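You operate a simulated robot arm through the tools that you are given. There is no shell and no other tool.

The job below is to be done with a simulated two-armed robot. You get a single attempt, and the scene is never put back.

## Task
Take the lid off the jar that says "Wax" on the top of the grey mat and lay it down there. Close the left cream door. Shut the top drawer. Count the sleeve cartons on the cork top of the wooden bench, then put as many of the rolls from the cork top of the wooden bench on the top of the open cabinet. Put the clear bag from the wooden holder on the brown sheet on the top of the white table. Take the foam block from the door end of the wooden table and leave it on the top of the white counter. Put the red round brush from the middle of the wooden table on the wedge slip. Pull the right brown door open. Any order will do. Set down upright: clear bag.

The check looks at the end state, three seconds after you hand in, the way a careful person would. Anything else that was tipped, shoved, dropped, spilled or broken makes it a failure. A push-on lid holds only when it is set on centred and level and pressed home; a screw cap is set on level and turned clockwise until tight. Flat cloth is picked up by pressing the open fingertips on it (5 to 10 N) and closing them slowly along it; thin cloth reads only 2 to 8 mm in the jaws.

## Robot
Two 7-joint arms with fingered hands on one trunk, on a base that moves. Base frame: it is fixed to the floor where the robot stands at the start and does not move with it; the origin is under the middle of the robot, x ahead of it, y to its left, z up. Units: m, degrees, N and s.
The left shoulder is at the start at [0.059, 0.174, 1.065], the right one opposite. With the tool pointing down near the work surface each hand reaches from about 0.1 to 0.72 m from the robot's upright axis, wherever it stands, measured 20 degrees to its own side. Places, roughly: brown sheet (33x12x3 cm) [3.1, 0.4, 0.8]; clear bag [1.25, -0.5, 0.5]; foam block (13x7x5 cm) [3.7, -1.4, 0.9]; jar [-1, -2.5, 1]; left cream door [-1.4, -2.4, 0.3]; right brown door [-0.2, -2.2, 0.5]; roll (5x5x11 cm) [-1.8, -2.6, 1]; roll (5x5x13 cm) [-1.5, -2.8, 1]; roll (5x5x14 cm) [-1.5, -2.6, 1]; roll (5x5x17 cm) [-1.8, -2.8, 1]; round brush [3.25, -1.5, 1]; sleeve carton [-1.75, -2.5, 1]; top drawer [-1.6, -2.5, 0.7]; top of the open cabinet [-2.3, -0.9, 0.7]; top of the white counter [1.8, -1.9, 0.9]; wedge slip [2.5, -1.5, 0.75]. Payload 3.8 kg a hand.
The TCP of each hand is the grasp point between the finger pads, 0.026 m short of the fingertips. In the tool frame z runs along the fingers and y along their closing line. The gripper opens to 0.132 m; its body begins 0.073 m behind the TCP. The gripper is a hand of 3 fingers: y runs from the thumb to the fingers, the wrist lies at [0, 0, -0.224] in the tool frame, and closing takes about 1.5 s.
Orientation is told as [roll, pitch, yaw] about the base's x, y, z axes, in that order, counted from this pose: with the fingers straight down and closing along the base's y, the tool's x points along the base's -x, its y along +y and its z along -z.

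## Interface
- The arms move only by the tool send_rows. It takes "left_series", "right_series" or both (then of equal length, played together; a hand with none holds still); each is one flat list of numbers, 7 for each row, row after row: the shift along the tool's x, y, z in m, then the turn, a rotation vector about the tool's x, y, z in degrees, then the finger opening in m, from 0 to 0.132. In form: [x, y, z, rx, ry, rz, hand, x, y, z, rx, ry, rz, hand, ...]. A call has 1 to 20 rows; each row is the pose to reach, as a shift and turn from the pose commanded when the call began, along the tool's axes at that moment. Each row takes 0.2 s and may step no farther than 0.05 m and 8.6 degrees from the row before; otherwise, or with a gripper value out of range, the whole call is refused. A pose out of reach is approached as far as the arm can. The call stops where the force on the tool passes 40 N (or 10 N more than at its start, if that is more) or the arm is blocked; 0.2 s more then pass. Each finger travels about 0.108 m/s and halts on what it meets, pressing with about 27 N; the grip force reading is that of the motor and also rises with nothing between the fingers. The clock runs only during rows and for 0.2 s after the last one: add rows that repeat a pose to give the fingers time. The reply holds the time, the measured pose of the TCP, the force on the tool along the base axes, the opening and the grip force, in the units named above and with some noise, with the torque about the TCP (base axes, N m) and any sound that the robot's microphone picked up.
- Cameras (640 x 400 px; columns grow to the right, rows downward): "scene" is now at [0.1859, 0.0066, 0.9979]; the picture's right is [0.07, -1.00, 0.00], its down [0.26, 0.02, -0.97] and it looks along [0.96, 0.07, 0.26] (base axes); focal length 281 px, centre (320, 200). "left" rides on the left gripper at [-0.061, 0.003, -0.092] in its tool frame; the picture's right is [-0.05, -1.00, 0.00], its down [0.83, -0.04, -0.55] and it looks along [0.55, -0.03, 0.83] (tool axes); focal length 230 px, centre (320, 200). "right" rides on the right gripper at [0.062, 0.003, -0.092] in its tool frame; the picture's right is [-0.05, 1.00, 0.00], its down [-0.83, -0.04, -0.56] and it looks along [-0.55, -0.03, 0.83] (tool axes); focal length 230 px, centre (320, 200). There is no depth. A picture from a camera that has moved, and an enlarged one, comes with that camera's place and axes in the base frame and with its lens. The place of the scene camera against the robot may be out by one fixed shift of up to 0.012 m in any direction.
- get_image(camera): a new picture of that camera. The clock stands still meanwhile.
- slide_trunk(by): moves the trunk up (or, below 0, down) by that many m; the arms and the scene camera ride with it, the base frame stays. It gives what a move gives, with no picture.
- base_move(legs): drives the robot by 1 to 6 legs, each [ahead, left, turn to the left] in m, m and degrees, along the robot's own axes; the way and the turn of a leg run together, so that a leg with both is an arc; at most 1.5 m and 180 degrees a leg. The arms and the cameras ride along, it lands a little off, and it stops where it bumps. It gives what a move gives.
- grasp_type(shape, hand): the hand has 3 fingers and takes this shape, open, in about a second: jaw (thumb against the fingers, like two jaws); tri (thumb and two fingers); tip (a fingertip pinch); poke (one finger out to press); point (the index stretched); flat (the hand flat); cup (the hand cupped); fist (a fist). The gripper value then closes the fingers along that shape, each until it touches; the sizes above hold for jaw. It gives what a move gives, with no picture.
- pan_tilt(pan, tilt): turns the head with the scene camera to pan (to the left, within 60 degrees either way) and tilt (down, from -29 to 69), counted from straight ahead of the robot (the tilt from the chest, where the trunk bows). It gives what a move gives.
- zoom(camera, box): a new picture of the part [left, top, right, bottom] of that camera's present view, enlarged. The clock stands still meanwhile.
- hand_in(): hands the job in; it is judged then, once.

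Places have to be worked out from the pictures, the camera data and where the tool is seen. Open the grippers and draw the arms clear of the work before you hand the job in, unless the task says otherwise.

The tools are called after ">>>" as name(argument=value, ...) on one line, values as JSON. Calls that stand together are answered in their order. send_rows: Moves the arms, as the interface text tells. Its arguments: {"type":"object","properties":{"left_series":{"type":"array"},"right_series":{"type":"array"}},"required":[]} The other tools are called the same way: slide_trunk (by) moves the trunk up or down; grasp_type (shape, hand) gives the hand a shape; base_move (legs) drives the base; pan_tilt (pan, tilt) turns the head that bears the scene camera; get_image (camera) takes a picture; zoom (camera, box) takes an enlarged picture of a part of a camera's view; hand_in () hands the job in.

At the start:

```text
t: 0.0
left_tool_pos: [0.4649, 0.2022, 1.1107]
left_tcp_rot: [0.0, 0.0, 0.1]
left_contact_force: [-0.2, 0.8, -0.6]
left_wrist_torque: [0.0, 0.02, 0.01]
left_gripper_width: 0.1319
left_finger_force: 0.1
left_shape: jaw
right_tool_pos: [0.4632, -0.2071, 1.1437]
right_tcp_rot: [0.0, -0.1, 0.0]
right_contact_force: [-1.0, -0.8, 0.3]
right_wrist_torque: [0.0, -0.01, -0.01]
right_gripper_width: 0.132
right_finger_force: 0.0
right_shape: jaw
trunk travel left (down, up): [-0.375, 0.107]
robot x, y, heading: [-0.001, 0.0028, 0.2]
head pan, tilt (commanded): [4.1, -15.0]
```

scene: 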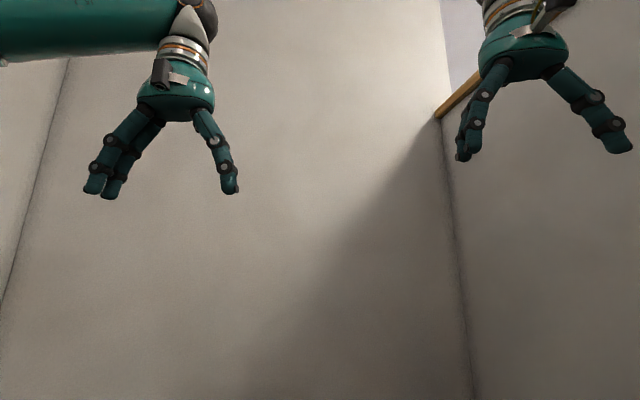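
right: 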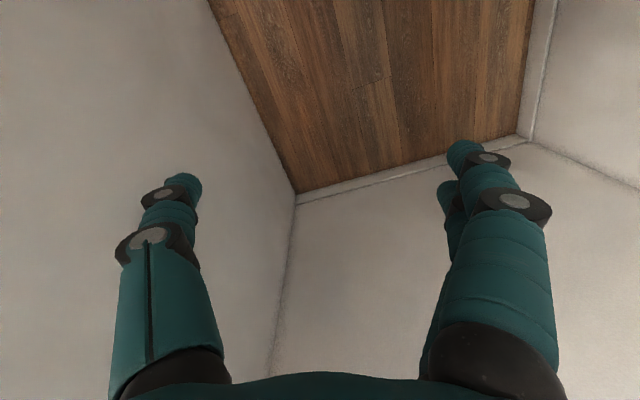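
left: 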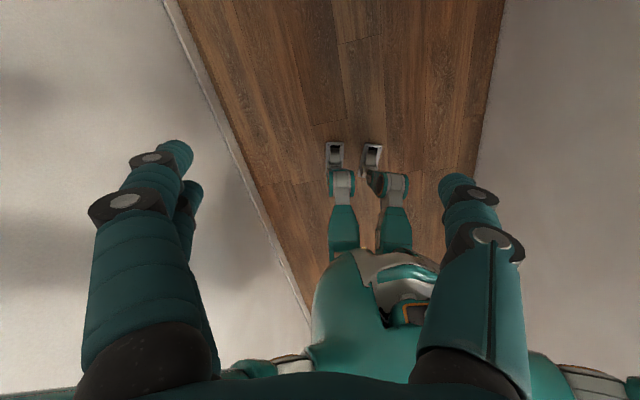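

The first pictures show walls ahead and a wood floor; I need to learn the surroundings. I'll turn the head right and down to look around first.

>>> pan_tilt(pan=-60, tilt=25)

>>> get_image(camera="scene")

>>> pan_tilt(pan=0, tilt=35)

>>> get_image(camera="scene")

>>> pan_tilt(pan=60, tilt=25)

>>> get_image(camera="scene")

```text
t: 1.4
left_tool_pos: [0.4654, 0.2032, 1.1105]
left_tcp_rot: [-0.1, 0.0, 0.1]
left_contact_force: [0.2, -0.3, -0.9]
left_wrist_torque: [0.0, 0.02, -0.01]
left_gripper_width: 0.1319
left_finger_force: 0.0
left_shape: jaw
right_tool_pos: [0.4637, -0.2063, 1.1453]
right_tcp_rot: [0.1, 0.0, -0.1]
right_contact_force: [0.2, 0.0, 0.8]
right_wrist_torque: [-0.01, -0.03, -0.02]
right_gripper_width: 0.1318
right_finger_force: 0.2
right_shape: jaw
trunk travel left (down, up): [-0.375, 0.107]
robot x, y, heading: [-0.0011, 0.0004, -0.1]
head pan, tilt (commanded): [-60.0, 25.0]
```

```text
taken
camera scene: at [0.1517, -0.079, 0.9352], right [-0.87, -0.5, 0.0], down [-0.21, 0.37, -0.91], along [0.45, -0.78, -0.42], focal length 281 px, centre (320, 200)
```

scene: 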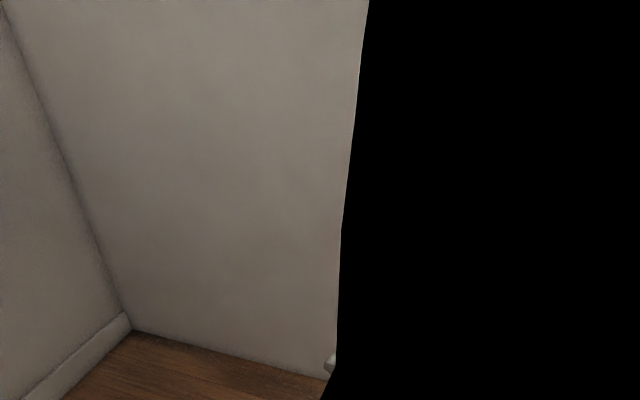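

```text
t: 2.6
left_tool_pos: [0.4655, 0.2023, 1.1101]
left_tcp_rot: [0.0, 0.0, 0.0]
left_contact_force: [-1.0, -0.2, -0.8]
left_wrist_torque: [0.01, 0.02, 0.0]
left_gripper_width: 0.1319
left_finger_force: 0.1
left_shape: jaw
right_tool_pos: [0.4622, -0.2062, 1.1448]
right_tcp_rot: [-0.1, 0.0, 0.0]
right_contact_force: [-0.2, 0.2, -0.1]
right_wrist_torque: [-0.01, 0.0, 0.01]
right_gripper_width: 0.1321
right_finger_force: 0.0
right_shape: jaw
trunk travel left (down, up): [-0.375, 0.107]
robot x, y, heading: [-0.0002, -0.0038, -0.2]
head pan, tilt (commanded): [0.0, 35.0]
```

```text
taken
camera scene: at [0.1937, 0.0007, 0.9194], right [0.0, -1.0, 0.0], down [-0.57, 0.0, -0.82], along [0.82, 0.0, -0.57], focal length 281 px, centre (320, 200)
```

scene: 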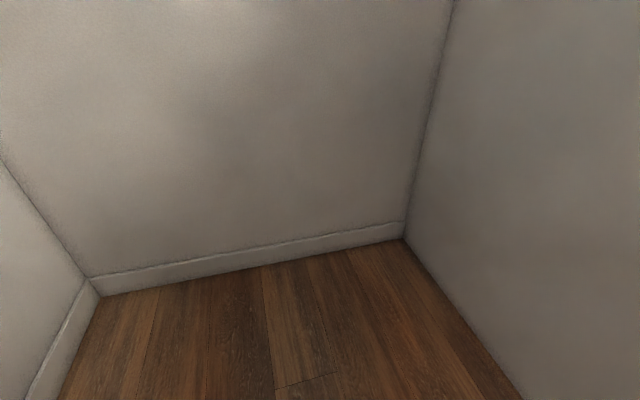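

```text
t: 4.0
left_tool_pos: [0.4648, 0.2018, 1.1098]
left_tcp_rot: [0.0, 0.0, 0.1]
left_contact_force: [0.0, 0.3, -0.9]
left_wrist_torque: [0.03, -0.02, 0.04]
left_gripper_width: 0.1317
left_finger_force: 0.0
left_shape: jaw
right_tool_pos: [0.4631, -0.2068, 1.1454]
right_tcp_rot: [0.0, 0.0, 0.0]
right_contact_force: [1.1, 0.6, -0.5]
right_wrist_torque: [0.01, 0.01, 0.0]
right_gripper_width: 0.1319
right_finger_force: 0.0
right_shape: jaw
trunk travel left (down, up): [-0.375, 0.107]
robot x, y, heading: [0.0008, 0.0018, 0.3]
head pan, tilt (commanded): [60.0, 25.0]
```

```text
taken
camera scene: at [0.1517, 0.0805, 0.9351], right [0.87, -0.5, 0.0], down [-0.21, -0.37, -0.91], along [0.45, 0.78, -0.42], focal length 281 px, centre (320, 200)
```

scene: 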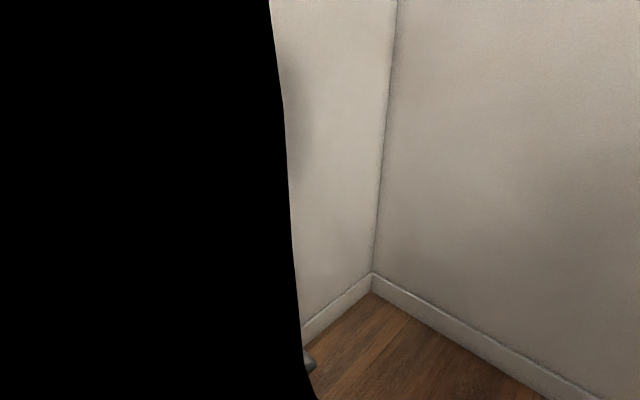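

The robot stands in a narrow alcove rotated about 15° from my frame (walls roughly 0.6 m left, 0.7 m right, 1.05 m ahead), so the exit must be behind. I'll turn in place to the right in two legs and look.

>>> pan_tilt(pan=0, tilt=15)

>>> base_move(legs=[[0, 0, -85]])

>>> get_image(camera="scene")

```text
t: 5.2
left_tool_pos: [0.4645, 0.2036, 1.1109]
left_tcp_rot: [0.0, 0.0, 0.1]
left_contact_force: [0.5, 0.0, -0.2]
left_wrist_torque: [-0.02, 0.04, 0.01]
left_gripper_width: 0.1318
left_finger_force: 0.1
left_shape: jaw
right_tool_pos: [0.4631, -0.2068, 1.1452]
right_tcp_rot: [0.0, 0.0, 0.0]
right_contact_force: [0.2, 0.1, -0.4]
right_wrist_torque: [-0.02, 0.05, -0.02]
right_gripper_width: 0.1319
right_finger_force: 0.1
right_shape: jaw
trunk travel left (down, up): [-0.375, 0.107]
robot x, y, heading: [-0.0015, -0.0022, 0.1]
head pan, tilt (commanded): [0.0, 15.0]
```

```text
t: 9.2
left_tool_pos: [0.2489, -0.442, 1.11]
left_tcp_rot: [0.1, 0.0, -84.1]
left_contact_force: [-1.1, 0.2, -0.1]
left_wrist_torque: [-0.01, 0.01, 0.01]
left_gripper_width: 0.1319
left_finger_force: 0.0
left_shape: jaw
right_tool_pos: [-0.1583, -0.481, 1.1456]
right_tcp_rot: [0.0, 0.0, -84.2]
right_contact_force: [0.0, -0.6, 0.1]
right_wrist_torque: [0.02, -0.01, -0.01]
right_gripper_width: 0.1318
right_finger_force: 0.1
right_shape: jaw
trunk travel left (down, up): [-0.375, 0.107]
robot x, y, heading: [0.0006, 0.0009, -83.8]
head pan, tilt (commanded): [0.0, 15.0]
```

```text
taken
camera scene: at [0.03, -0.1864, 0.9514], right [-0.99, -0.1, 0.0], down [-0.03, 0.26, -0.97], along [0.1, -0.96, -0.26], focal length 281 px, centre (320, 200)
```

scene: 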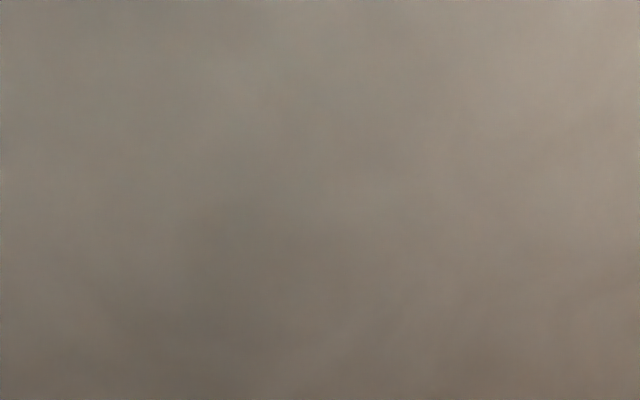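

The turn went cleanly and faces the right wall. I continue turning right another 60° and look toward the exit.

>>> base_move(legs=[[0, 0, -60]])

>>> get_image(camera="scene")

```text
t: 12.3
left_tool_pos: [-0.2671, -0.4317, 1.1102]
left_tcp_rot: [0.0, 0.1, -145.4]
left_contact_force: [0.2, 0.1, 0.5]
left_wrist_torque: [-0.03, -0.01, 0.01]
left_gripper_width: 0.1317
left_finger_force: 0.0
left_shape: jaw
right_tool_pos: [-0.4986, -0.0935, 1.1446]
right_tcp_rot: [0.0, 0.0, -145.3]
right_contact_force: [0.3, 0.3, -0.1]
right_wrist_torque: [0.01, 0.01, -0.02]
right_gripper_width: 0.132
right_finger_force: 0.2
right_shape: jaw
trunk travel left (down, up): [-0.375, 0.107]
robot x, y, heading: [-0.0001, 0.002, -145.4]
head pan, tilt (commanded): [0.0, 15.0]
```

```text
taken
camera scene: at [-0.1441, -0.1061, 0.9514], right [-0.57, 0.82, 0.0], down [0.21, 0.15, -0.97], along [-0.79, -0.55, -0.26], focal length 281 px, centre (320, 200)
```

scene: 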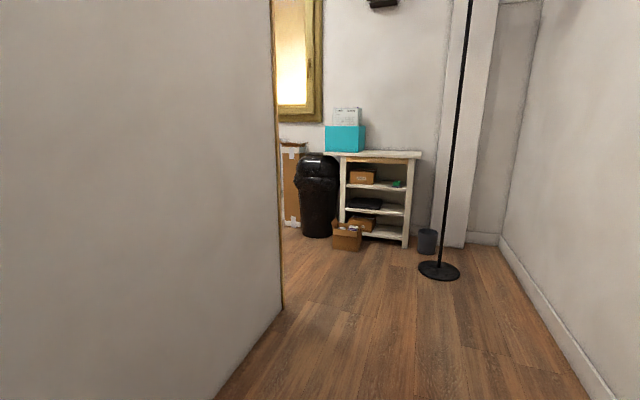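

Past the partition end (about [-1.1, -1.0]) I see the open cabinet, a floor lamp near [-2.0, -0.43], and a window. I align with the corridor, drive 1.0 m out, then look to both sides.

>>> base_move(legs=[[0, 0, -19.5], [1.05, 0, 0]])

>>> get_image(camera="scene")

>>> pan_tilt(pan=55, tilt=15)

>>> get_image(camera="scene")

```text
t: 18.6
left_tool_pos: [-1.3683, -0.5788, 1.1087]
left_tcp_rot: [0.1, -0.1, -164.7]
left_contact_force: [-0.1, 0.0, 0.6]
left_wrist_torque: [0.01, 0.02, 0.02]
left_gripper_width: 0.1318
left_finger_force: 0.1
left_shape: jaw
right_tool_pos: [-1.4743, -0.1844, 1.1458]
right_tcp_rot: [0.0, 0.0, -164.7]
right_contact_force: [0.6, -0.5, 0.2]
right_wrist_torque: [0.01, -0.01, -0.01]
right_gripper_width: 0.1322
right_finger_force: 0.1
right_shape: jaw
trunk travel left (down, up): [-0.375, 0.107]
robot x, y, heading: [-0.9725, -0.261, -164.3]
head pan, tilt (commanded): [0.0, 15.0]
```

```text
taken
camera scene: at [-1.1437, -0.3104, 0.9513], right [-0.26, 0.97, 0.0], down [0.25, 0.07, -0.97], along [-0.93, -0.25, -0.26], focal length 281 px, centre (320, 200)
```

scene: 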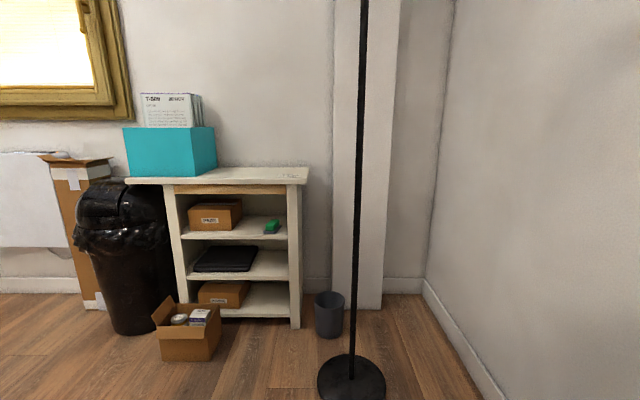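

```text
t: 19.9
left_tool_pos: [-1.3685, -0.5791, 1.1105]
left_tcp_rot: [0.0, -0.1, -164.7]
left_contact_force: [-0.3, -0.3, 0.1]
left_wrist_torque: [0.03, 0.0, 0.0]
left_gripper_width: 0.1321
left_finger_force: 0.1
left_shape: jaw
right_tool_pos: [-1.4746, -0.1842, 1.1449]
right_tcp_rot: [0.0, 0.0, -164.8]
right_contact_force: [-0.4, 0.1, 0.1]
right_wrist_torque: [0.01, -0.01, 0.01]
right_gripper_width: 0.1317
right_finger_force: 0.1
right_shape: jaw
trunk travel left (down, up): [-0.375, 0.107]
robot x, y, heading: [-0.9704, -0.2593, -164.7]
head pan, tilt (commanded): [55.0, 15.0]
```

```text
taken
camera scene: at [-1.0851, -0.3738, 0.9514], right [-0.94, 0.34, 0.0], down [0.09, 0.24, -0.97], along [-0.33, -0.91, -0.26], focal length 281 px, centre (320, 200)
```

scene: 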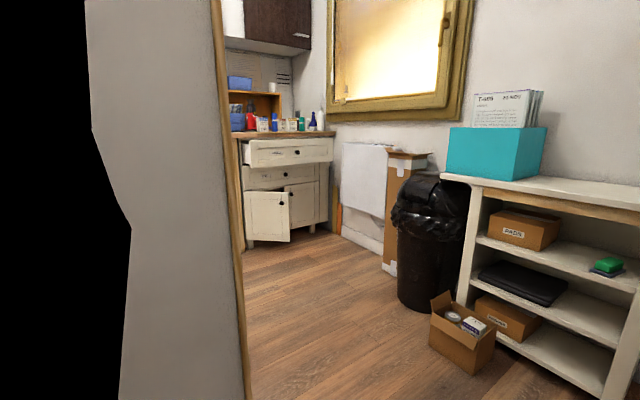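

The picture shows the way around the partition end, with the lamp pole on the right, a bin, and a floor box ahead. I raise the trunk for clearance, then move diagonally through the gap in short legs.

>>> slide_trunk(by=0.1)

>>> base_move(legs=[[0, 0, 42], [0.1, -0.22, 0], [0.5, 0, 0]])

>>> pan_tilt(pan=0, tilt=25)

>>> get_image(camera="scene")

>>> pan_tilt(pan=45, tilt=20)

>>> get_image(camera="scene")

```text
t: 21.2
left_tool_pos: [-1.3701, -0.5797, 1.2076]
left_tcp_rot: [0.0, 0.2, -164.7]
left_contact_force: [-0.1, -0.1, 0.1]
left_wrist_torque: [-0.03, -0.03, 0.02]
left_gripper_width: 0.1319
left_finger_force: 0.0
left_shape: jaw
right_tool_pos: [-1.4749, -0.1837, 1.2432]
right_tcp_rot: [-0.1, 0.2, -164.8]
right_contact_force: [-0.1, -0.2, -0.2]
right_wrist_torque: [0.0, -0.04, 0.0]
right_gripper_width: 0.1319
right_finger_force: 0.1
right_shape: jaw
trunk travel left (down, up): [-0.475, 0.007]
robot x, y, heading: [-0.9696, -0.2634, -164.8]
head pan, tilt (commanded): [55.0, 15.0]
```

```text
t: 28.1
left_tool_pos: [-1.5687, -1.1288, 1.2108]
left_tcp_rot: [-0.1, -0.1, -124.0]
left_contact_force: [0.5, -0.4, 0.6]
left_wrist_torque: [0.01, -0.01, -0.02]
left_gripper_width: 0.132
left_finger_force: 0.1
left_shape: jaw
right_tool_pos: [-1.906, -0.8996, 1.246]
right_tcp_rot: [0.1, 0.0, -124.1]
right_contact_force: [0.3, -1.0, 0.3]
right_wrist_torque: [-0.01, 0.01, 0.0]
right_gripper_width: 0.132
right_finger_force: 0.1
right_shape: jaw
trunk travel left (down, up): [-0.475, 0.007]
robot x, y, heading: [-1.4791, -0.6309, -124.3]
head pan, tilt (commanded): [55.0, 15.0]
```

```text
t: 29.4
left_tool_pos: [-1.5675, -1.1298, 1.2094]
left_tcp_rot: [0.0, -0.2, -123.8]
left_contact_force: [-0.7, 0.2, -0.1]
left_wrist_torque: [0.0, -0.03, -0.01]
left_gripper_width: 0.132
left_finger_force: 0.1
left_shape: jaw
right_tool_pos: [-1.9061, -0.8997, 1.2439]
right_tcp_rot: [0.0, 0.0, -124.0]
right_contact_force: [0.0, 0.7, 0.0]
right_wrist_torque: [-0.01, 0.0, 0.01]
right_gripper_width: 0.132
right_finger_force: 0.0
right_shape: jaw
trunk travel left (down, up): [-0.475, 0.007]
robot x, y, heading: [-1.4773, -0.632, -124.0]
head pan, tilt (commanded): [0.0, 25.0]
```

```text
taken
camera scene: at [-1.5773, -0.796, 1.0666], right [-0.83, 0.56, 0.0], down [0.24, 0.35, -0.91], along [-0.51, -0.75, -0.42], focal length 281 px, centre (320, 200)
```

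scene: 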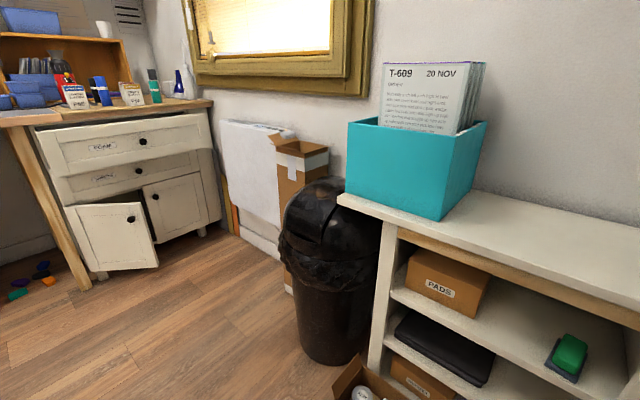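

```text
t: 30.5
left_tool_pos: [-1.5682, -1.129, 1.2105]
left_tcp_rot: [0.0, -0.1, -123.9]
left_contact_force: [-0.1, -0.5, 0.5]
left_wrist_torque: [0.01, -0.03, 0.02]
left_gripper_width: 0.1317
left_finger_force: 0.1
left_shape: jaw
right_tool_pos: [-1.9065, -0.8994, 1.2446]
right_tcp_rot: [0.0, 0.0, -124.0]
right_contact_force: [-1.1, 0.9, 0.2]
right_wrist_torque: [-0.04, -0.02, -0.01]
right_gripper_width: 0.1319
right_finger_force: 0.1
right_shape: jaw
trunk travel left (down, up): [-0.475, 0.007]
robot x, y, heading: [-1.4795, -0.6305, -124.0]
head pan, tilt (commanded): [45.0, 20.0]
```

```text
taken
camera scene: at [-1.5082, -0.8109, 1.0747], right [-0.98, -0.19, 0.0], down [-0.07, 0.34, -0.94], along [0.18, -0.92, -0.34], focal length 281 px, centre (320, 200)
```

scene: 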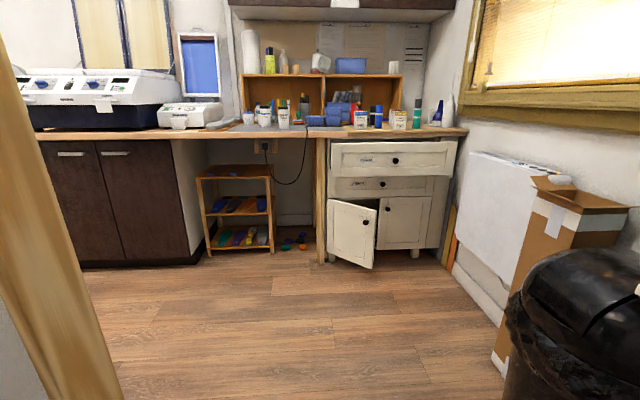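

I have a good view of the bench, brown cabinet and cream drawer unit. Let me zoom in on the bench top for details.

>>> zoom(camera="scene", box=[200, 40, 480, 215])

>>> zoom(camera="scene", box=[10, 50, 250, 200])

>>> zoom(camera="scene", box=[180, 130, 460, 305])

```text
2.29 times, centred on (340, 128) of scene
camera zoom: at [-1.5082, -0.8109, 1.0747], right [-0.98, -0.19, 0.0], down [-0.07, 0.34, -0.94], along [0.18, -0.92, -0.34], focal length 643 px, centre (274, 366)
```

zoom: 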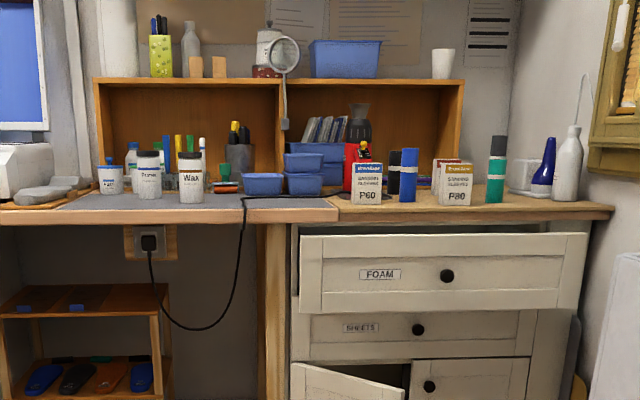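

```text
2.67 times, centred on (130, 125) of scene
camera zoom: at [-1.5082, -0.8109, 1.0747], right [-0.98, -0.19, 0.0], down [-0.07, 0.34, -0.94], along [0.18, -0.92, -0.34], focal length 750 px, centre (827, 400)
```

zoom: 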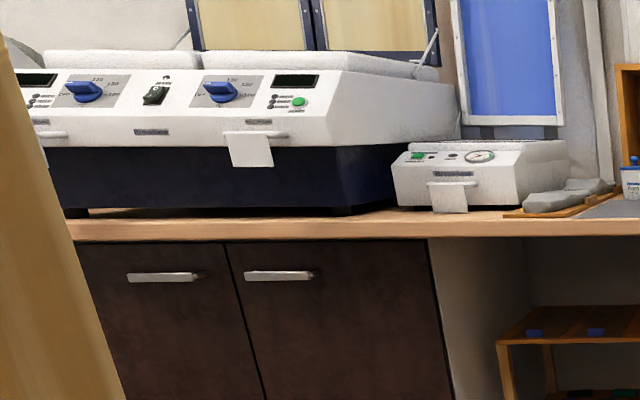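

```text
2.29 times, centred on (320, 218) of scene
camera zoom: at [-1.5082, -0.8109, 1.0747], right [-0.98, -0.19, 0.0], down [-0.07, 0.34, -0.94], along [0.18, -0.92, -0.34], focal length 643 px, centre (320, 160)
```

zoom: 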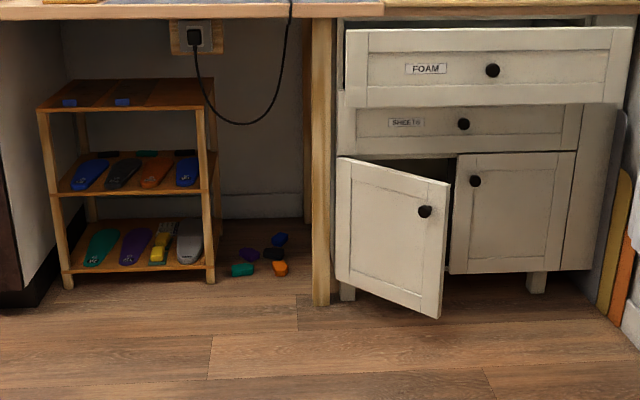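

Jars, cartons and rolls are on the bench; the top drawer and left cream door are ajar. I move past the partition and turn to face the bench squarely, then look again.

>>> base_move(legs=[[0.57, 0.46, 0], [0, 0, 49]])

>>> pan_tilt(pan=0, tilt=20)

>>> get_image(camera="scene")

>>> pan_tilt(pan=55, tilt=20)

>>> get_image(camera="scene")

```text
t: 37.4
left_tool_pos: [-1.1078, -1.7759, 1.2103]
left_tcp_rot: [-0.1, -0.1, -76.1]
left_contact_force: [0.1, 0.0, 0.2]
left_wrist_torque: [0.02, 0.0, 0.01]
left_gripper_width: 0.1321
left_finger_force: 0.0
left_shape: jaw
right_tool_pos: [-1.505, -1.8724, 1.2442]
right_tcp_rot: [0.1, 0.0, -76.3]
right_contact_force: [-0.5, -0.3, -0.1]
right_wrist_torque: [0.0, 0.02, 0.0]
right_gripper_width: 0.132
right_finger_force: 0.0
right_shape: jaw
trunk travel left (down, up): [-0.475, 0.007]
robot x, y, heading: [-1.4111, -1.3735, -76.1]
head pan, tilt (commanded): [45.0, 20.0]
```

```text
t: 38.5
left_tool_pos: [-1.1055, -1.7764, 1.2111]
left_tcp_rot: [-0.1, -0.1, -76.1]
left_contact_force: [0.1, -0.7, 0.3]
left_wrist_torque: [0.0, 0.01, -0.01]
left_gripper_width: 0.1319
left_finger_force: 0.0
left_shape: jaw
right_tool_pos: [-1.5048, -1.8725, 1.2457]
right_tcp_rot: [0.0, 0.0, -76.2]
right_contact_force: [0.8, 0.3, 0.1]
right_wrist_torque: [0.01, 0.0, 0.04]
right_gripper_width: 0.1318
right_finger_force: 0.1
right_shape: jaw
trunk travel left (down, up): [-0.475, 0.007]
robot x, y, heading: [-1.4144, -1.3743, -76.3]
head pan, tilt (commanded): [0.0, 20.0]
```

```text
taken
camera scene: at [-1.3554, -1.5683, 1.0747], right [-0.97, -0.24, 0.0], down [-0.08, 0.33, -0.94], along [0.22, -0.91, -0.34], focal length 281 px, centre (320, 200)
```

scene: 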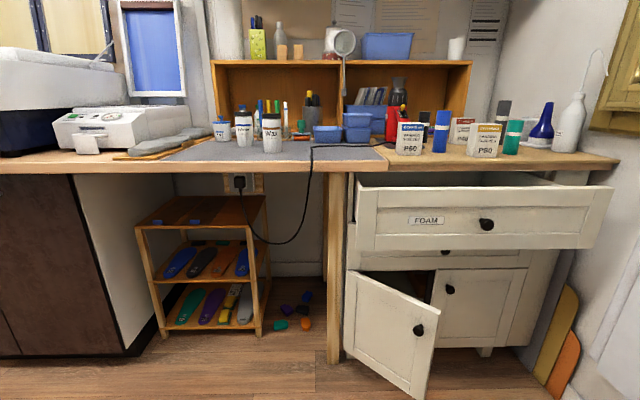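

```text
t: 39.7
left_tool_pos: [-1.107, -1.7763, 1.2105]
left_tcp_rot: [-0.1, -0.1, -76.1]
left_contact_force: [-0.1, -0.6, -0.1]
left_wrist_torque: [-0.02, -0.01, 0.0]
left_gripper_width: 0.1316
left_finger_force: 0.1
left_shape: jaw
right_tool_pos: [-1.5049, -1.8734, 1.2459]
right_tcp_rot: [0.0, 0.0, -76.2]
right_contact_force: [0.4, -0.3, 0.4]
right_wrist_torque: [-0.04, -0.03, 0.0]
right_gripper_width: 0.1318
right_finger_force: 0.1
right_shape: jaw
trunk travel left (down, up): [-0.475, 0.007]
robot x, y, heading: [-1.4135, -1.3752, -76.3]
head pan, tilt (commanded): [55.0, 20.0]
```

```text
taken
camera scene: at [-1.2909, -1.5117, 1.0747], right [-0.36, -0.93, 0.0], down [-0.32, 0.12, -0.94], along [0.88, -0.34, -0.34], focal length 281 px, centre (320, 200)
```

scene: 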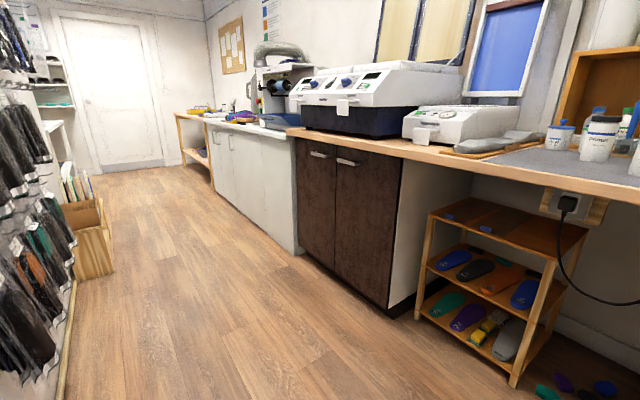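

I zoom in on the bench top to count the cartons and rolls and to find the jar.

>>> pan_tilt(pan=0, tilt=20)

>>> zoom(camera="scene", box=[380, 60, 640, 222])

>>> zoom(camera="scene", box=[180, 60, 440, 222])

```text
t: 41.0
left_tool_pos: [-1.1063, -1.7775, 1.2103]
left_tcp_rot: [0.0, -0.1, -76.1]
left_contact_force: [-0.2, 0.2, 0.3]
left_wrist_torque: [0.01, 0.0, 0.01]
left_gripper_width: 0.1322
left_finger_force: 0.1
left_shape: jaw
right_tool_pos: [-1.5035, -1.8737, 1.245]
right_tcp_rot: [0.0, 0.0, -76.1]
right_contact_force: [0.9, -0.2, 0.4]
right_wrist_torque: [-0.01, 0.02, 0.01]
right_gripper_width: 0.1319
right_finger_force: 0.1
right_shape: jaw
trunk travel left (down, up): [-0.475, 0.007]
robot x, y, heading: [-1.4176, -1.3738, -76.4]
head pan, tilt (commanded): [0.0, 20.0]
```

```text
2.46 times, centred on (510, 141) of scene
camera zoom: at [-1.3554, -1.5683, 1.0747], right [-0.97, -0.24, 0.0], down [-0.08, 0.33, -0.94], along [0.22, -0.91, -0.34], focal length 693 px, centre (-148, 345)
```

zoom: 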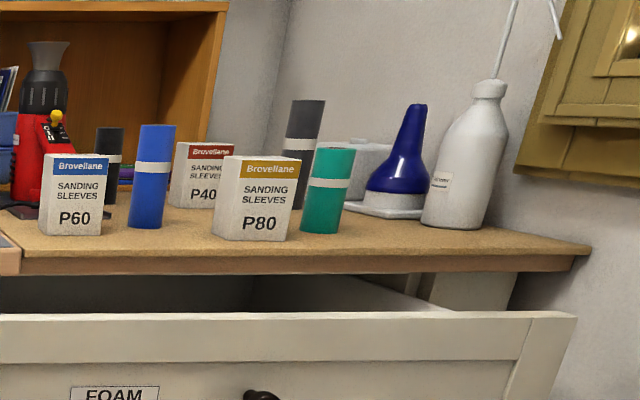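

```text
2.46 times, centred on (310, 141) of scene
camera zoom: at [-1.3554, -1.5683, 1.0747], right [-0.97, -0.24, 0.0], down [-0.08, 0.33, -0.94], along [0.22, -0.91, -0.34], focal length 693 px, centre (345, 345)
```

zoom: 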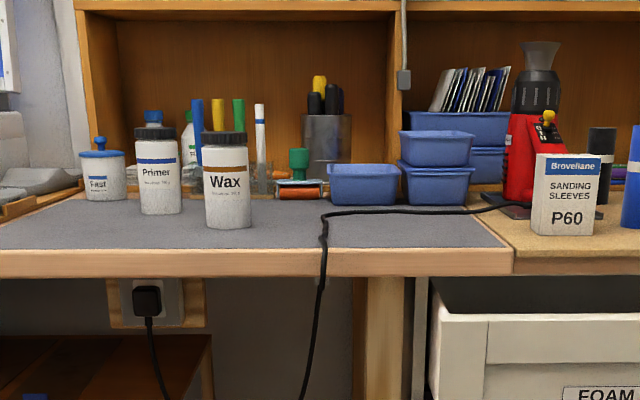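

Three cartons (P60, P40, P80) and four rolls are visible so far. I check with the right hand camera from above for anything hidden.

>>> get_image(camera="right")

```text
taken
camera right: at [-1.5161, -1.8125, 1.3374], right [0.98, 0.19, 0.0], down [0.16, -0.82, 0.56], along [0.1, -0.55, -0.83], focal length 230 px, centre (320, 200)
```

right: 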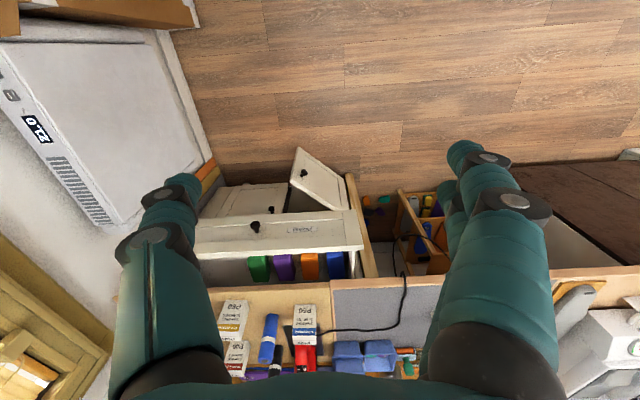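

The right camera sees the open drawer (front near y'≈-1.88 in the room frame) and the ajar door. I drive ahead and to the right to place the right arm in front of the drawer.

>>> base_move(legs=[[0.3, 0, 1.2], [0, -0.27, 0]])

>>> get_image(camera="scene")

>>> get_image(camera="right")

```text
t: 45.6
left_tool_pos: [-1.2792, -2.1372, 1.211]
left_tcp_rot: [0.0, -0.1, -74.2]
left_contact_force: [1.4, 0.5, 0.0]
left_wrist_torque: [0.02, 0.02, 0.0]
left_gripper_width: 0.1319
left_finger_force: 0.1
left_shape: jaw
right_tool_pos: [-1.6741, -2.2449, 1.2456]
right_tcp_rot: [0.0, 0.0, -74.4]
right_contact_force: [-0.3, -0.1, -0.6]
right_wrist_torque: [0.0, 0.0, -0.01]
right_gripper_width: 0.1318
right_finger_force: 0.1
right_shape: jaw
trunk travel left (down, up): [-0.475, 0.007]
robot x, y, heading: [-1.5975, -1.7415, -74.7]
head pan, tilt (commanded): [0.0, 20.0]
```

```text
taken
camera scene: at [-1.5352, -1.9358, 1.0747], right [-0.96, -0.27, 0.0], down [-0.09, 0.33, -0.94], along [0.25, -0.9, -0.34], focal length 281 px, centre (320, 200)
```

scene: 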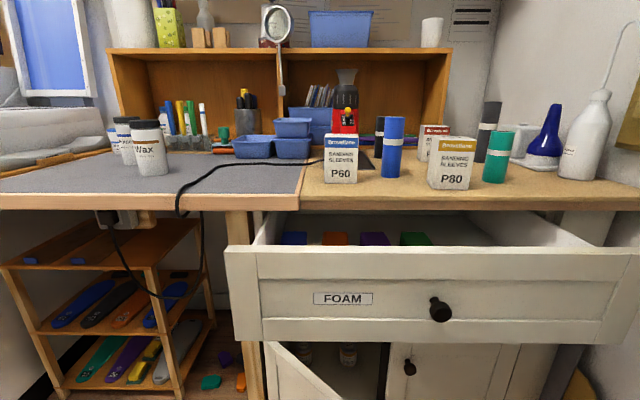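

```text
taken
camera right: at [-1.6877, -2.1847, 1.3374], right [0.98, 0.22, 0.0], down [0.18, -0.81, 0.56], along [0.12, -0.54, -0.83], focal length 230 px, centre (320, 200)
```

right: 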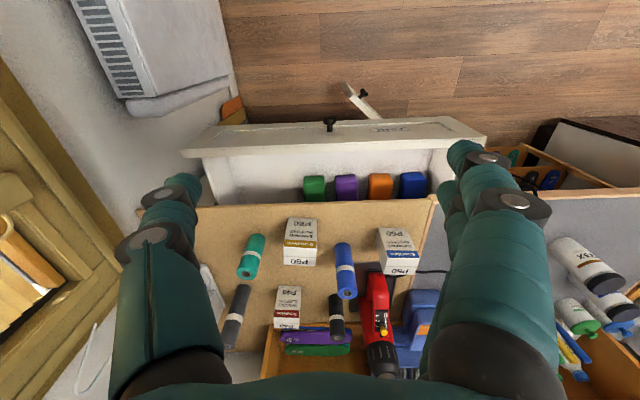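

Both views agree the drawer knob is near [-1.63, -2.345, 0.744] with the front spanning z 0.65–0.84; the overhead view confirms exactly 3 cartons (P60, P40, P80) and 4 rolls. I lower the trunk, then turn the right hand to point forward at knob height.

>>> slide_trunk(by=-0.25)

>>> send_rows(right_series=[0, 0, 0.02, 0, -7.5, 0, 0.09, 0, 0, 0.04, 0, -15, 0, 0.09, 0, 0, 0.06, 0, -22.5, 0, 0.09, 0, 0, 0.08, 0, -30, 0, 0.09, 0, 0, 0.1, 0, -37.5, 0, 0.09, 0, 0, 0.12, 0, -45, 0, 0.09, 0, 0, 0.14, 0, -52.5, 0, 0.09, 0, 0, 0.16, 0, -60, 0, 0.09, 0, 0, 0.18, 0, -67.5, 0, 0.09, 0, 0, 0.2, 0, -75, 0, 0.09, 0, 0, 0.225, 0, -82.5, 0, 0.09, 0, 0, 0.25, 0, -90, 0, 0.09, 0, 0, 0.25, 0, -90, 0, 0.09])

>>> get_image(camera="scene")

```text
t: 48.2
left_tool_pos: [-1.2788, -2.1349, 0.961]
left_tcp_rot: [-0.1, -0.1, -74.1]
left_contact_force: [0.4, -0.6, 0.3]
left_wrist_torque: [-0.02, 0.01, -0.02]
left_gripper_width: 0.1318
left_finger_force: 0.1
left_shape: jaw
right_tool_pos: [-1.6743, -2.2439, 0.9954]
right_tcp_rot: [0.0, 0.0, -74.3]
right_contact_force: [0.1, -0.4, 0.1]
right_wrist_torque: [0.01, -0.03, 0.02]
right_gripper_width: 0.1318
right_finger_force: 0.1
right_shape: jaw
trunk travel left (down, up): [-0.225, 0.257]
robot x, y, heading: [-1.6002, -1.7429, -74.3]
head pan, tilt (commanded): [0.0, 20.0]
```

```text
t: 51.0
left_tool_pos: [-1.28, -2.1358, 0.96]
left_tcp_rot: [0.0, -0.1, -74.2]
left_contact_force: [0.0, -0.6, 0.0]
left_wrist_torque: [-0.02, -0.02, -0.01]
left_gripper_width: 0.1319
left_finger_force: 0.0
left_shape: jaw
right_tool_pos: [-1.7145, -2.3656, 0.9353]
right_tcp_rot: [5.1, -84.7, -78.4]
right_contact_force: [-0.8, 0.3, 0.4]
right_wrist_torque: [0.0, -0.01, 0.01]
right_gripper_width: 0.0899
right_finger_force: 0.0
right_shape: jaw
right hand out of reach, approached as far as the arm can: row 6, 7, 8, 9, 10, 11, 12, 13
trunk travel left (down, up): [-0.225, 0.257]
robot x, y, heading: [-1.6009, -1.7439, -74.4]
head pan, tilt (commanded): [0.0, 20.0]
```

```text
taken
camera scene: at [-1.5418, -1.912, 0.7945], right [-0.96, -0.27, 0.0], down [-0.09, 0.33, -0.94], along [0.25, -0.9, -0.34], focal length 281 px, centre (320, 200)
```

scene: 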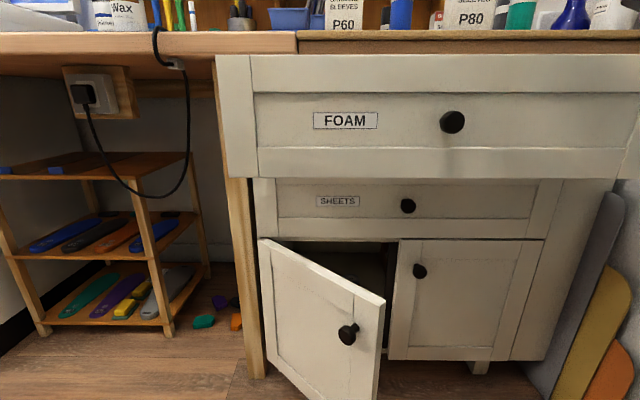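

The right hand stopped short (elbow too folded, at z 0.935), so I need more distance. I back the base up by 0.2 m and slightly left (away from the bin), keeping the arm as is.

>>> base_move(legs=[[-0.2, 0.13, 0]])

>>> send_rows(right_series=[0, 0, 0, 0, 0, 0, 0.09])

```text
t: 52.8
left_tool_pos: [-1.208, -1.9038, 0.9598]
left_tcp_rot: [0.0, -0.1, -74.2]
left_contact_force: [-0.5, 0.6, 0.9]
left_wrist_torque: [0.0, 0.01, -0.01]
left_gripper_width: 0.132
left_finger_force: 0.0
left_shape: jaw
right_tool_pos: [-1.6416, -2.1357, 0.935]
right_tcp_rot: [5.3, -84.7, -78.7]
right_contact_force: [0.6, 0.4, 0.1]
right_wrist_torque: [0.03, -0.04, -0.01]
right_gripper_width: 0.0901
right_finger_force: 0.1
right_shape: jaw
trunk travel left (down, up): [-0.225, 0.257]
robot x, y, heading: [-1.53, -1.5081, -74.4]
head pan, tilt (commanded): [0.0, 20.0]
```

```text
t: 53.2
left_tool_pos: [-1.2076, -1.9053, 0.9597]
left_tcp_rot: [-0.2, -0.1, -74.3]
left_contact_force: [-0.6, 0.0, 0.6]
left_wrist_torque: [0.01, 0.01, 0.01]
left_gripper_width: 0.1317
left_finger_force: 0.0
left_shape: jaw
right_tool_pos: [-1.6434, -2.1342, 0.9349]
right_tcp_rot: [5.3, -84.6, -78.7]
right_contact_force: [0.0, -0.3, -0.7]
right_wrist_torque: [0.0, -0.01, 0.0]
right_gripper_width: 0.0899
right_finger_force: 0.0
right_shape: jaw
trunk travel left (down, up): [-0.225, 0.257]
robot x, y, heading: [-1.5288, -1.5109, -74.2]
head pan, tilt (commanded): [0.0, 20.0]
```

The arm kept its pose and now has room. I lower the hand about 0.19 m and advance 0.1 m so the fingers straddle the drawer knob before pushing.

>>> send_rows(right_series=[0.035, 0, 0.0, 0, -1, 0, 0.08, 0.07, 0, 0.0, 0, -2, 0, 0.08, 0.105, 0, 0.02, 0, -3, 0, 0.08, 0.14, 0, 0.05, 0, -4, 0, 0.08, 0.17, 0, 0.08, 0, -5, 0, 0.08, 0.19, 0, 0.105, 0, -5, 0, 0.08, 0.19, 0, 0.105, 0, -5, 0, 0.08])

>>> get_image(camera="scene")

>>> get_image(camera="right")

```text
t: 54.8
left_tool_pos: [-1.2052, -1.9042, 0.9598]
left_tcp_rot: [-0.1, -0.1, -74.3]
left_contact_force: [0.7, 1.0, -0.3]
left_wrist_torque: [0.0, 0.04, 0.0]
left_gripper_width: 0.1321
left_finger_force: 0.0
left_shape: jaw
right_tool_pos: [-1.6116, -2.2146, 0.7344]
right_tcp_rot: [34.4, -89.6, -107.7]
right_contact_force: [1.0, 0.7, -0.5]
right_wrist_torque: [-0.02, -0.02, -0.16]
right_gripper_width: 0.0799
right_finger_force: 0.1
right_shape: jaw
right hand out of reach, approached as far as the arm can: row 1, 2, 3
trunk travel left (down, up): [-0.225, 0.257]
robot x, y, heading: [-1.5309, -1.5115, -74.1]
head pan, tilt (commanded): [0.0, 20.0]
```

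```text
taken
camera scene: at [-1.4688, -1.6809, 0.7945], right [-0.96, -0.27, 0.0], down [-0.09, 0.33, -0.94], along [0.25, -0.9, -0.34], focal length 281 px, centre (320, 200)
```

scene: 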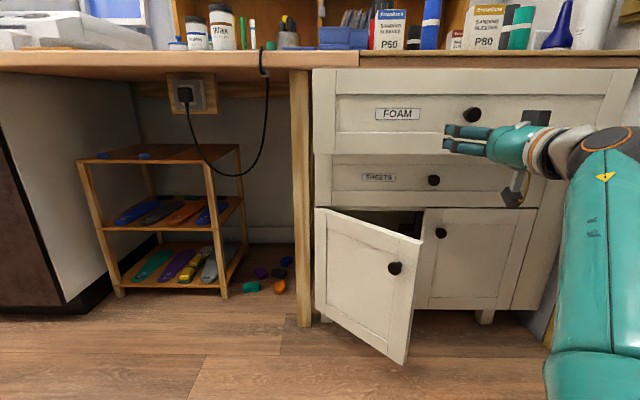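

```text
taken
camera right: at [-1.6351, -2.1258, 0.6733], right [0.96, 0.28, 0.06], down [-0.2, 0.51, 0.83], along [0.21, -0.81, 0.55], focal length 230 px, centre (320, 200)
```

right: 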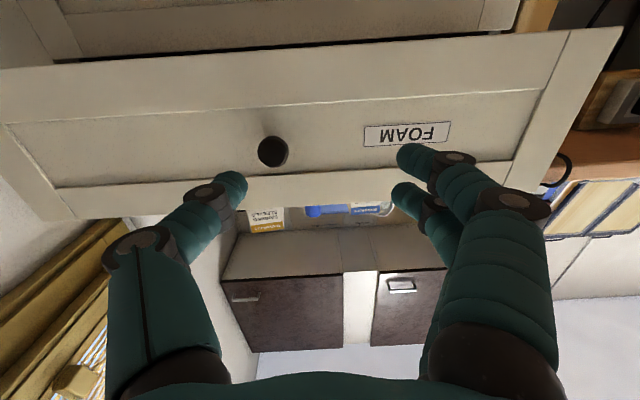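

The hand is horizontal with the knob about 5 cm to its right side (−y of tool). I shift over and push forward slowly onto the drawer front.

>>> send_rows(right_series=[0, -0.03, 0.02, 0, 0, 0, 0.08, -0.005, -0.05, 0.04, 0, 0, 0, 0.08, -0.008, -0.05, 0.06, 0, 0, 0, 0.08, -0.008, -0.05, 0.08, 0, 0, 0, 0.08, -0.008, -0.05, 0.1, 0, 0, 0, 0.08, -0.008, -0.05, 0.115, 0, 0, 0, 0.08, -0.008, -0.05, 0.13, 0, 0, 0, 0.08, -0.008, -0.05, 0.145, 0, 0, 0, 0.08, -0.008, -0.05, 0.16, 0, 0, 0, 0.08, -0.008, -0.05, 0.175, 0, 0, 0, 0.08, -0.008, -0.05, 0.19, 0, 0, 0, 0.08, -0.008, -0.05, 0.205, 0, 0, 0, 0.08, -0.008, -0.05, 0.22, 0, 0, 0, 0.08])

>>> get_image(camera="scene")

>>> get_image(camera="right")

```text
t: 57.6
left_tool_pos: [-1.2076, -1.9049, 0.9599]
left_tcp_rot: [0.0, -0.1, -74.2]
left_contact_force: [-0.3, -0.2, 0.0]
left_wrist_torque: [-0.01, 0.02, -0.02]
left_gripper_width: 0.1319
left_finger_force: 0.0
left_shape: jaw
right_tool_pos: [-1.601, -2.4435, 0.7438]
right_tcp_rot: [48.6, -89.4, -122.2]
right_contact_force: [0.1, -0.3, -0.4]
right_wrist_torque: [-0.04, 0.0, 0.02]
right_gripper_width: 0.0801
right_finger_force: 0.0
right_shape: jaw
trunk travel left (down, up): [-0.225, 0.257]
robot x, y, heading: [-1.5269, -1.5124, -74.4]
head pan, tilt (commanded): [0.0, 20.0]
```

```text
taken
camera scene: at [-1.4701, -1.6816, 0.7945], right [-0.96, -0.27, 0.0], down [-0.09, 0.33, -0.94], along [0.25, -0.9, -0.34], focal length 281 px, centre (320, 200)
```

scene: 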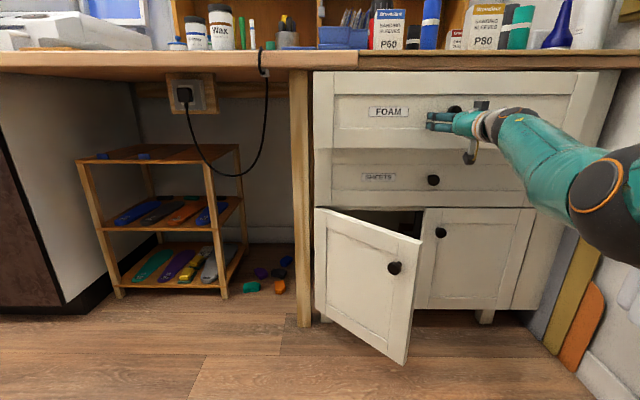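

```text
taken
camera right: at [-1.6234, -2.3539, 0.6815], right [0.96, 0.28, 0.06], down [-0.2, 0.51, 0.83], along [0.21, -0.81, 0.55], focal length 230 px, centre (320, 200)
```

right: 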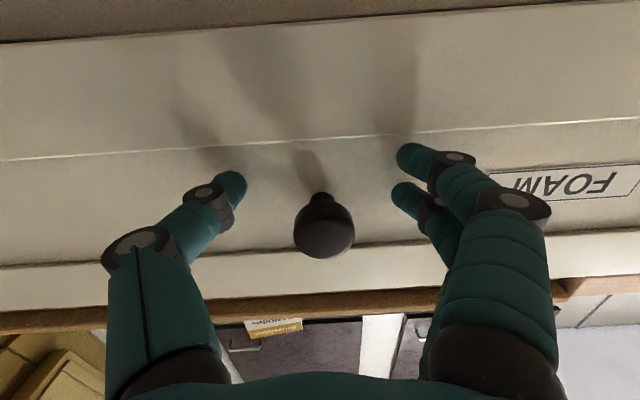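

The fingers straddle the knob and the drawer seems to have moved nearly flush; force is about zero now. I keep pushing in small steps until resistance builds.

>>> send_rows(right_series=[0, 0, 0.01, 0, 0, 0, 0.08, 0, 0, 0.02, 0, 0, 0, 0.08, 0, 0, 0.03, 0, 0, 0, 0.08, 0, 0, 0.04, 0, 0, 0, 0.08, 0, 0, 0.05, 0, 0, 0, 0.08, 0, 0, 0.06, 0, 0, 0, 0.08])

>>> get_image(camera="scene")

>>> get_image(camera="right")

```text
t: 59.0
left_tool_pos: [-1.2076, -1.9049, 0.9601]
left_tcp_rot: [0.0, -0.1, -74.2]
left_contact_force: [0.5, 0.1, 0.2]
left_wrist_torque: [-0.01, 0.01, -0.04]
left_gripper_width: 0.132
left_finger_force: 0.0
left_shape: jaw
right_tool_pos: [-1.5901, -2.4869, 0.7391]
right_tcp_rot: [23.7, -89.2, -97.4]
right_contact_force: [0.3, 0.4, 0.5]
right_wrist_torque: [0.03, 0.0, -0.05]
right_gripper_width: 0.0803
right_finger_force: 0.0
right_shape: jaw
right hand out of reach, approached as far as the arm can: row 5, 6
trunk travel left (down, up): [-0.225, 0.257]
robot x, y, heading: [-1.5263, -1.5118, -74.4]
head pan, tilt (commanded): [0.0, 20.0]
```

```text
taken
camera scene: at [-1.4701, -1.6814, 0.7945], right [-0.96, -0.27, 0.0], down [-0.09, 0.33, -0.94], along [0.25, -0.9, -0.34], focal length 281 px, centre (320, 200)
```

scene: 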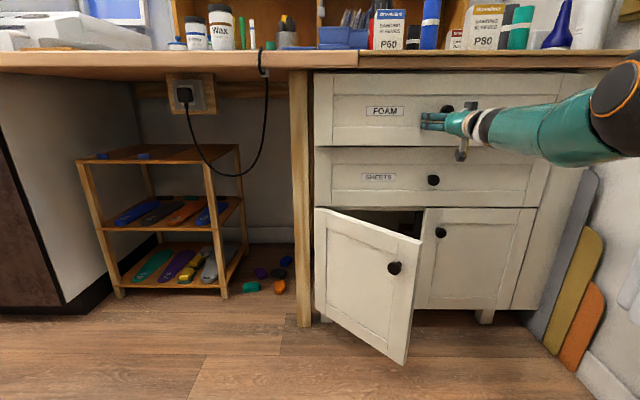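

```text
taken
camera right: at [-1.6139, -2.397, 0.6795], right [0.96, 0.28, 0.06], down [-0.2, 0.51, 0.84], along [0.21, -0.81, 0.54], focal length 230 px, centre (320, 200)
```

right: 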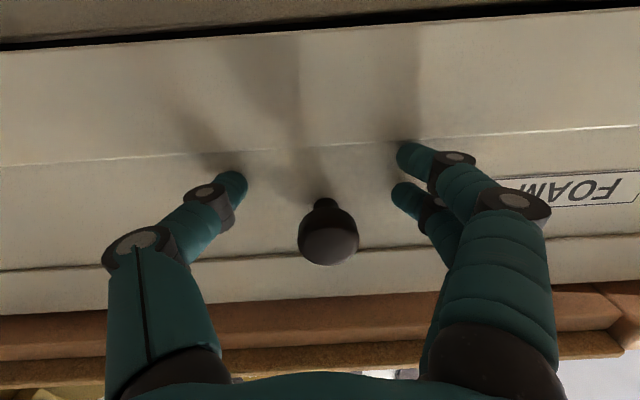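

The drawer slides easily but the arm is at full stretch. I pull the hand back 0.12 m, drive ahead 0.12 m, and push the last bit home.

>>> send_rows(right_series=[0, 0, -0.03, 0, 0, 0, 0.08, 0, 0, -0.06, 0, 0, 0, 0.08, 0, 0, -0.09, 0, 0, 0, 0.08, 0, 0, -0.12, 0, 0, 0, 0.08])

>>> base_move(legs=[[0.1, 0, 0]])

>>> get_image(camera="scene")

```text
t: 60.0
left_tool_pos: [-1.2095, -1.9054, 0.9612]
left_tcp_rot: [0.0, -0.1, -74.3]
left_contact_force: [0.5, 0.6, -0.3]
left_wrist_torque: [0.02, -0.01, 0.02]
left_gripper_width: 0.132
left_finger_force: 0.1
left_shape: jaw
right_tool_pos: [-1.6261, -2.3703, 0.7415]
right_tcp_rot: [51.6, -89.2, -125.1]
right_contact_force: [-0.8, 0.5, 0.5]
right_wrist_torque: [-0.01, -0.02, 0.0]
right_gripper_width: 0.0802
right_finger_force: 0.1
right_shape: jaw
right hand out of reach, approached as far as the arm can: row 1
trunk travel left (down, up): [-0.225, 0.257]
robot x, y, heading: [-1.5315, -1.5127, -74.0]
head pan, tilt (commanded): [0.0, 20.0]
```

```text
t: 61.2
left_tool_pos: [-1.1828, -2.0007, 0.9597]
left_tcp_rot: [0.0, 0.0, -74.3]
left_contact_force: [0.7, 1.0, 0.0]
left_wrist_torque: [0.03, 0.03, 0.03]
left_gripper_width: 0.1316
left_finger_force: 0.1
left_shape: jaw
right_tool_pos: [-1.6003, -2.4644, 0.7402]
right_tcp_rot: [49.5, -89.3, -123.0]
right_contact_force: [-0.4, 0.0, -0.9]
right_wrist_torque: [-0.03, 0.02, 0.0]
right_gripper_width: 0.0799
right_finger_force: 0.3
right_shape: jaw
trunk travel left (down, up): [-0.225, 0.257]
robot x, y, heading: [-1.5001, -1.6066, -74.3]
head pan, tilt (commanded): [0.0, 20.0]
```

```text
taken
camera scene: at [-1.4441, -1.7756, 0.7944], right [-0.96, -0.27, 0.0], down [-0.09, 0.33, -0.94], along [0.25, -0.9, -0.34], focal length 281 px, centre (320, 200)
```

scene: 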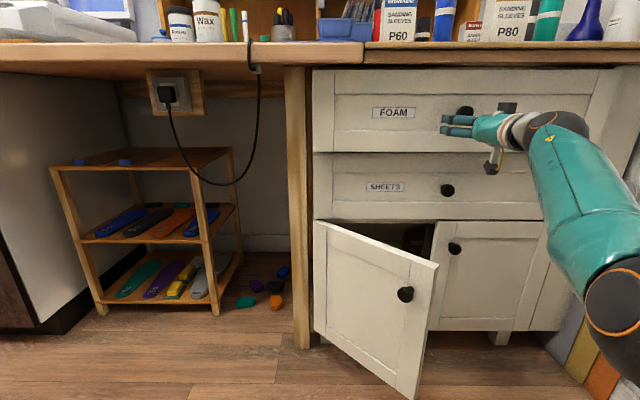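

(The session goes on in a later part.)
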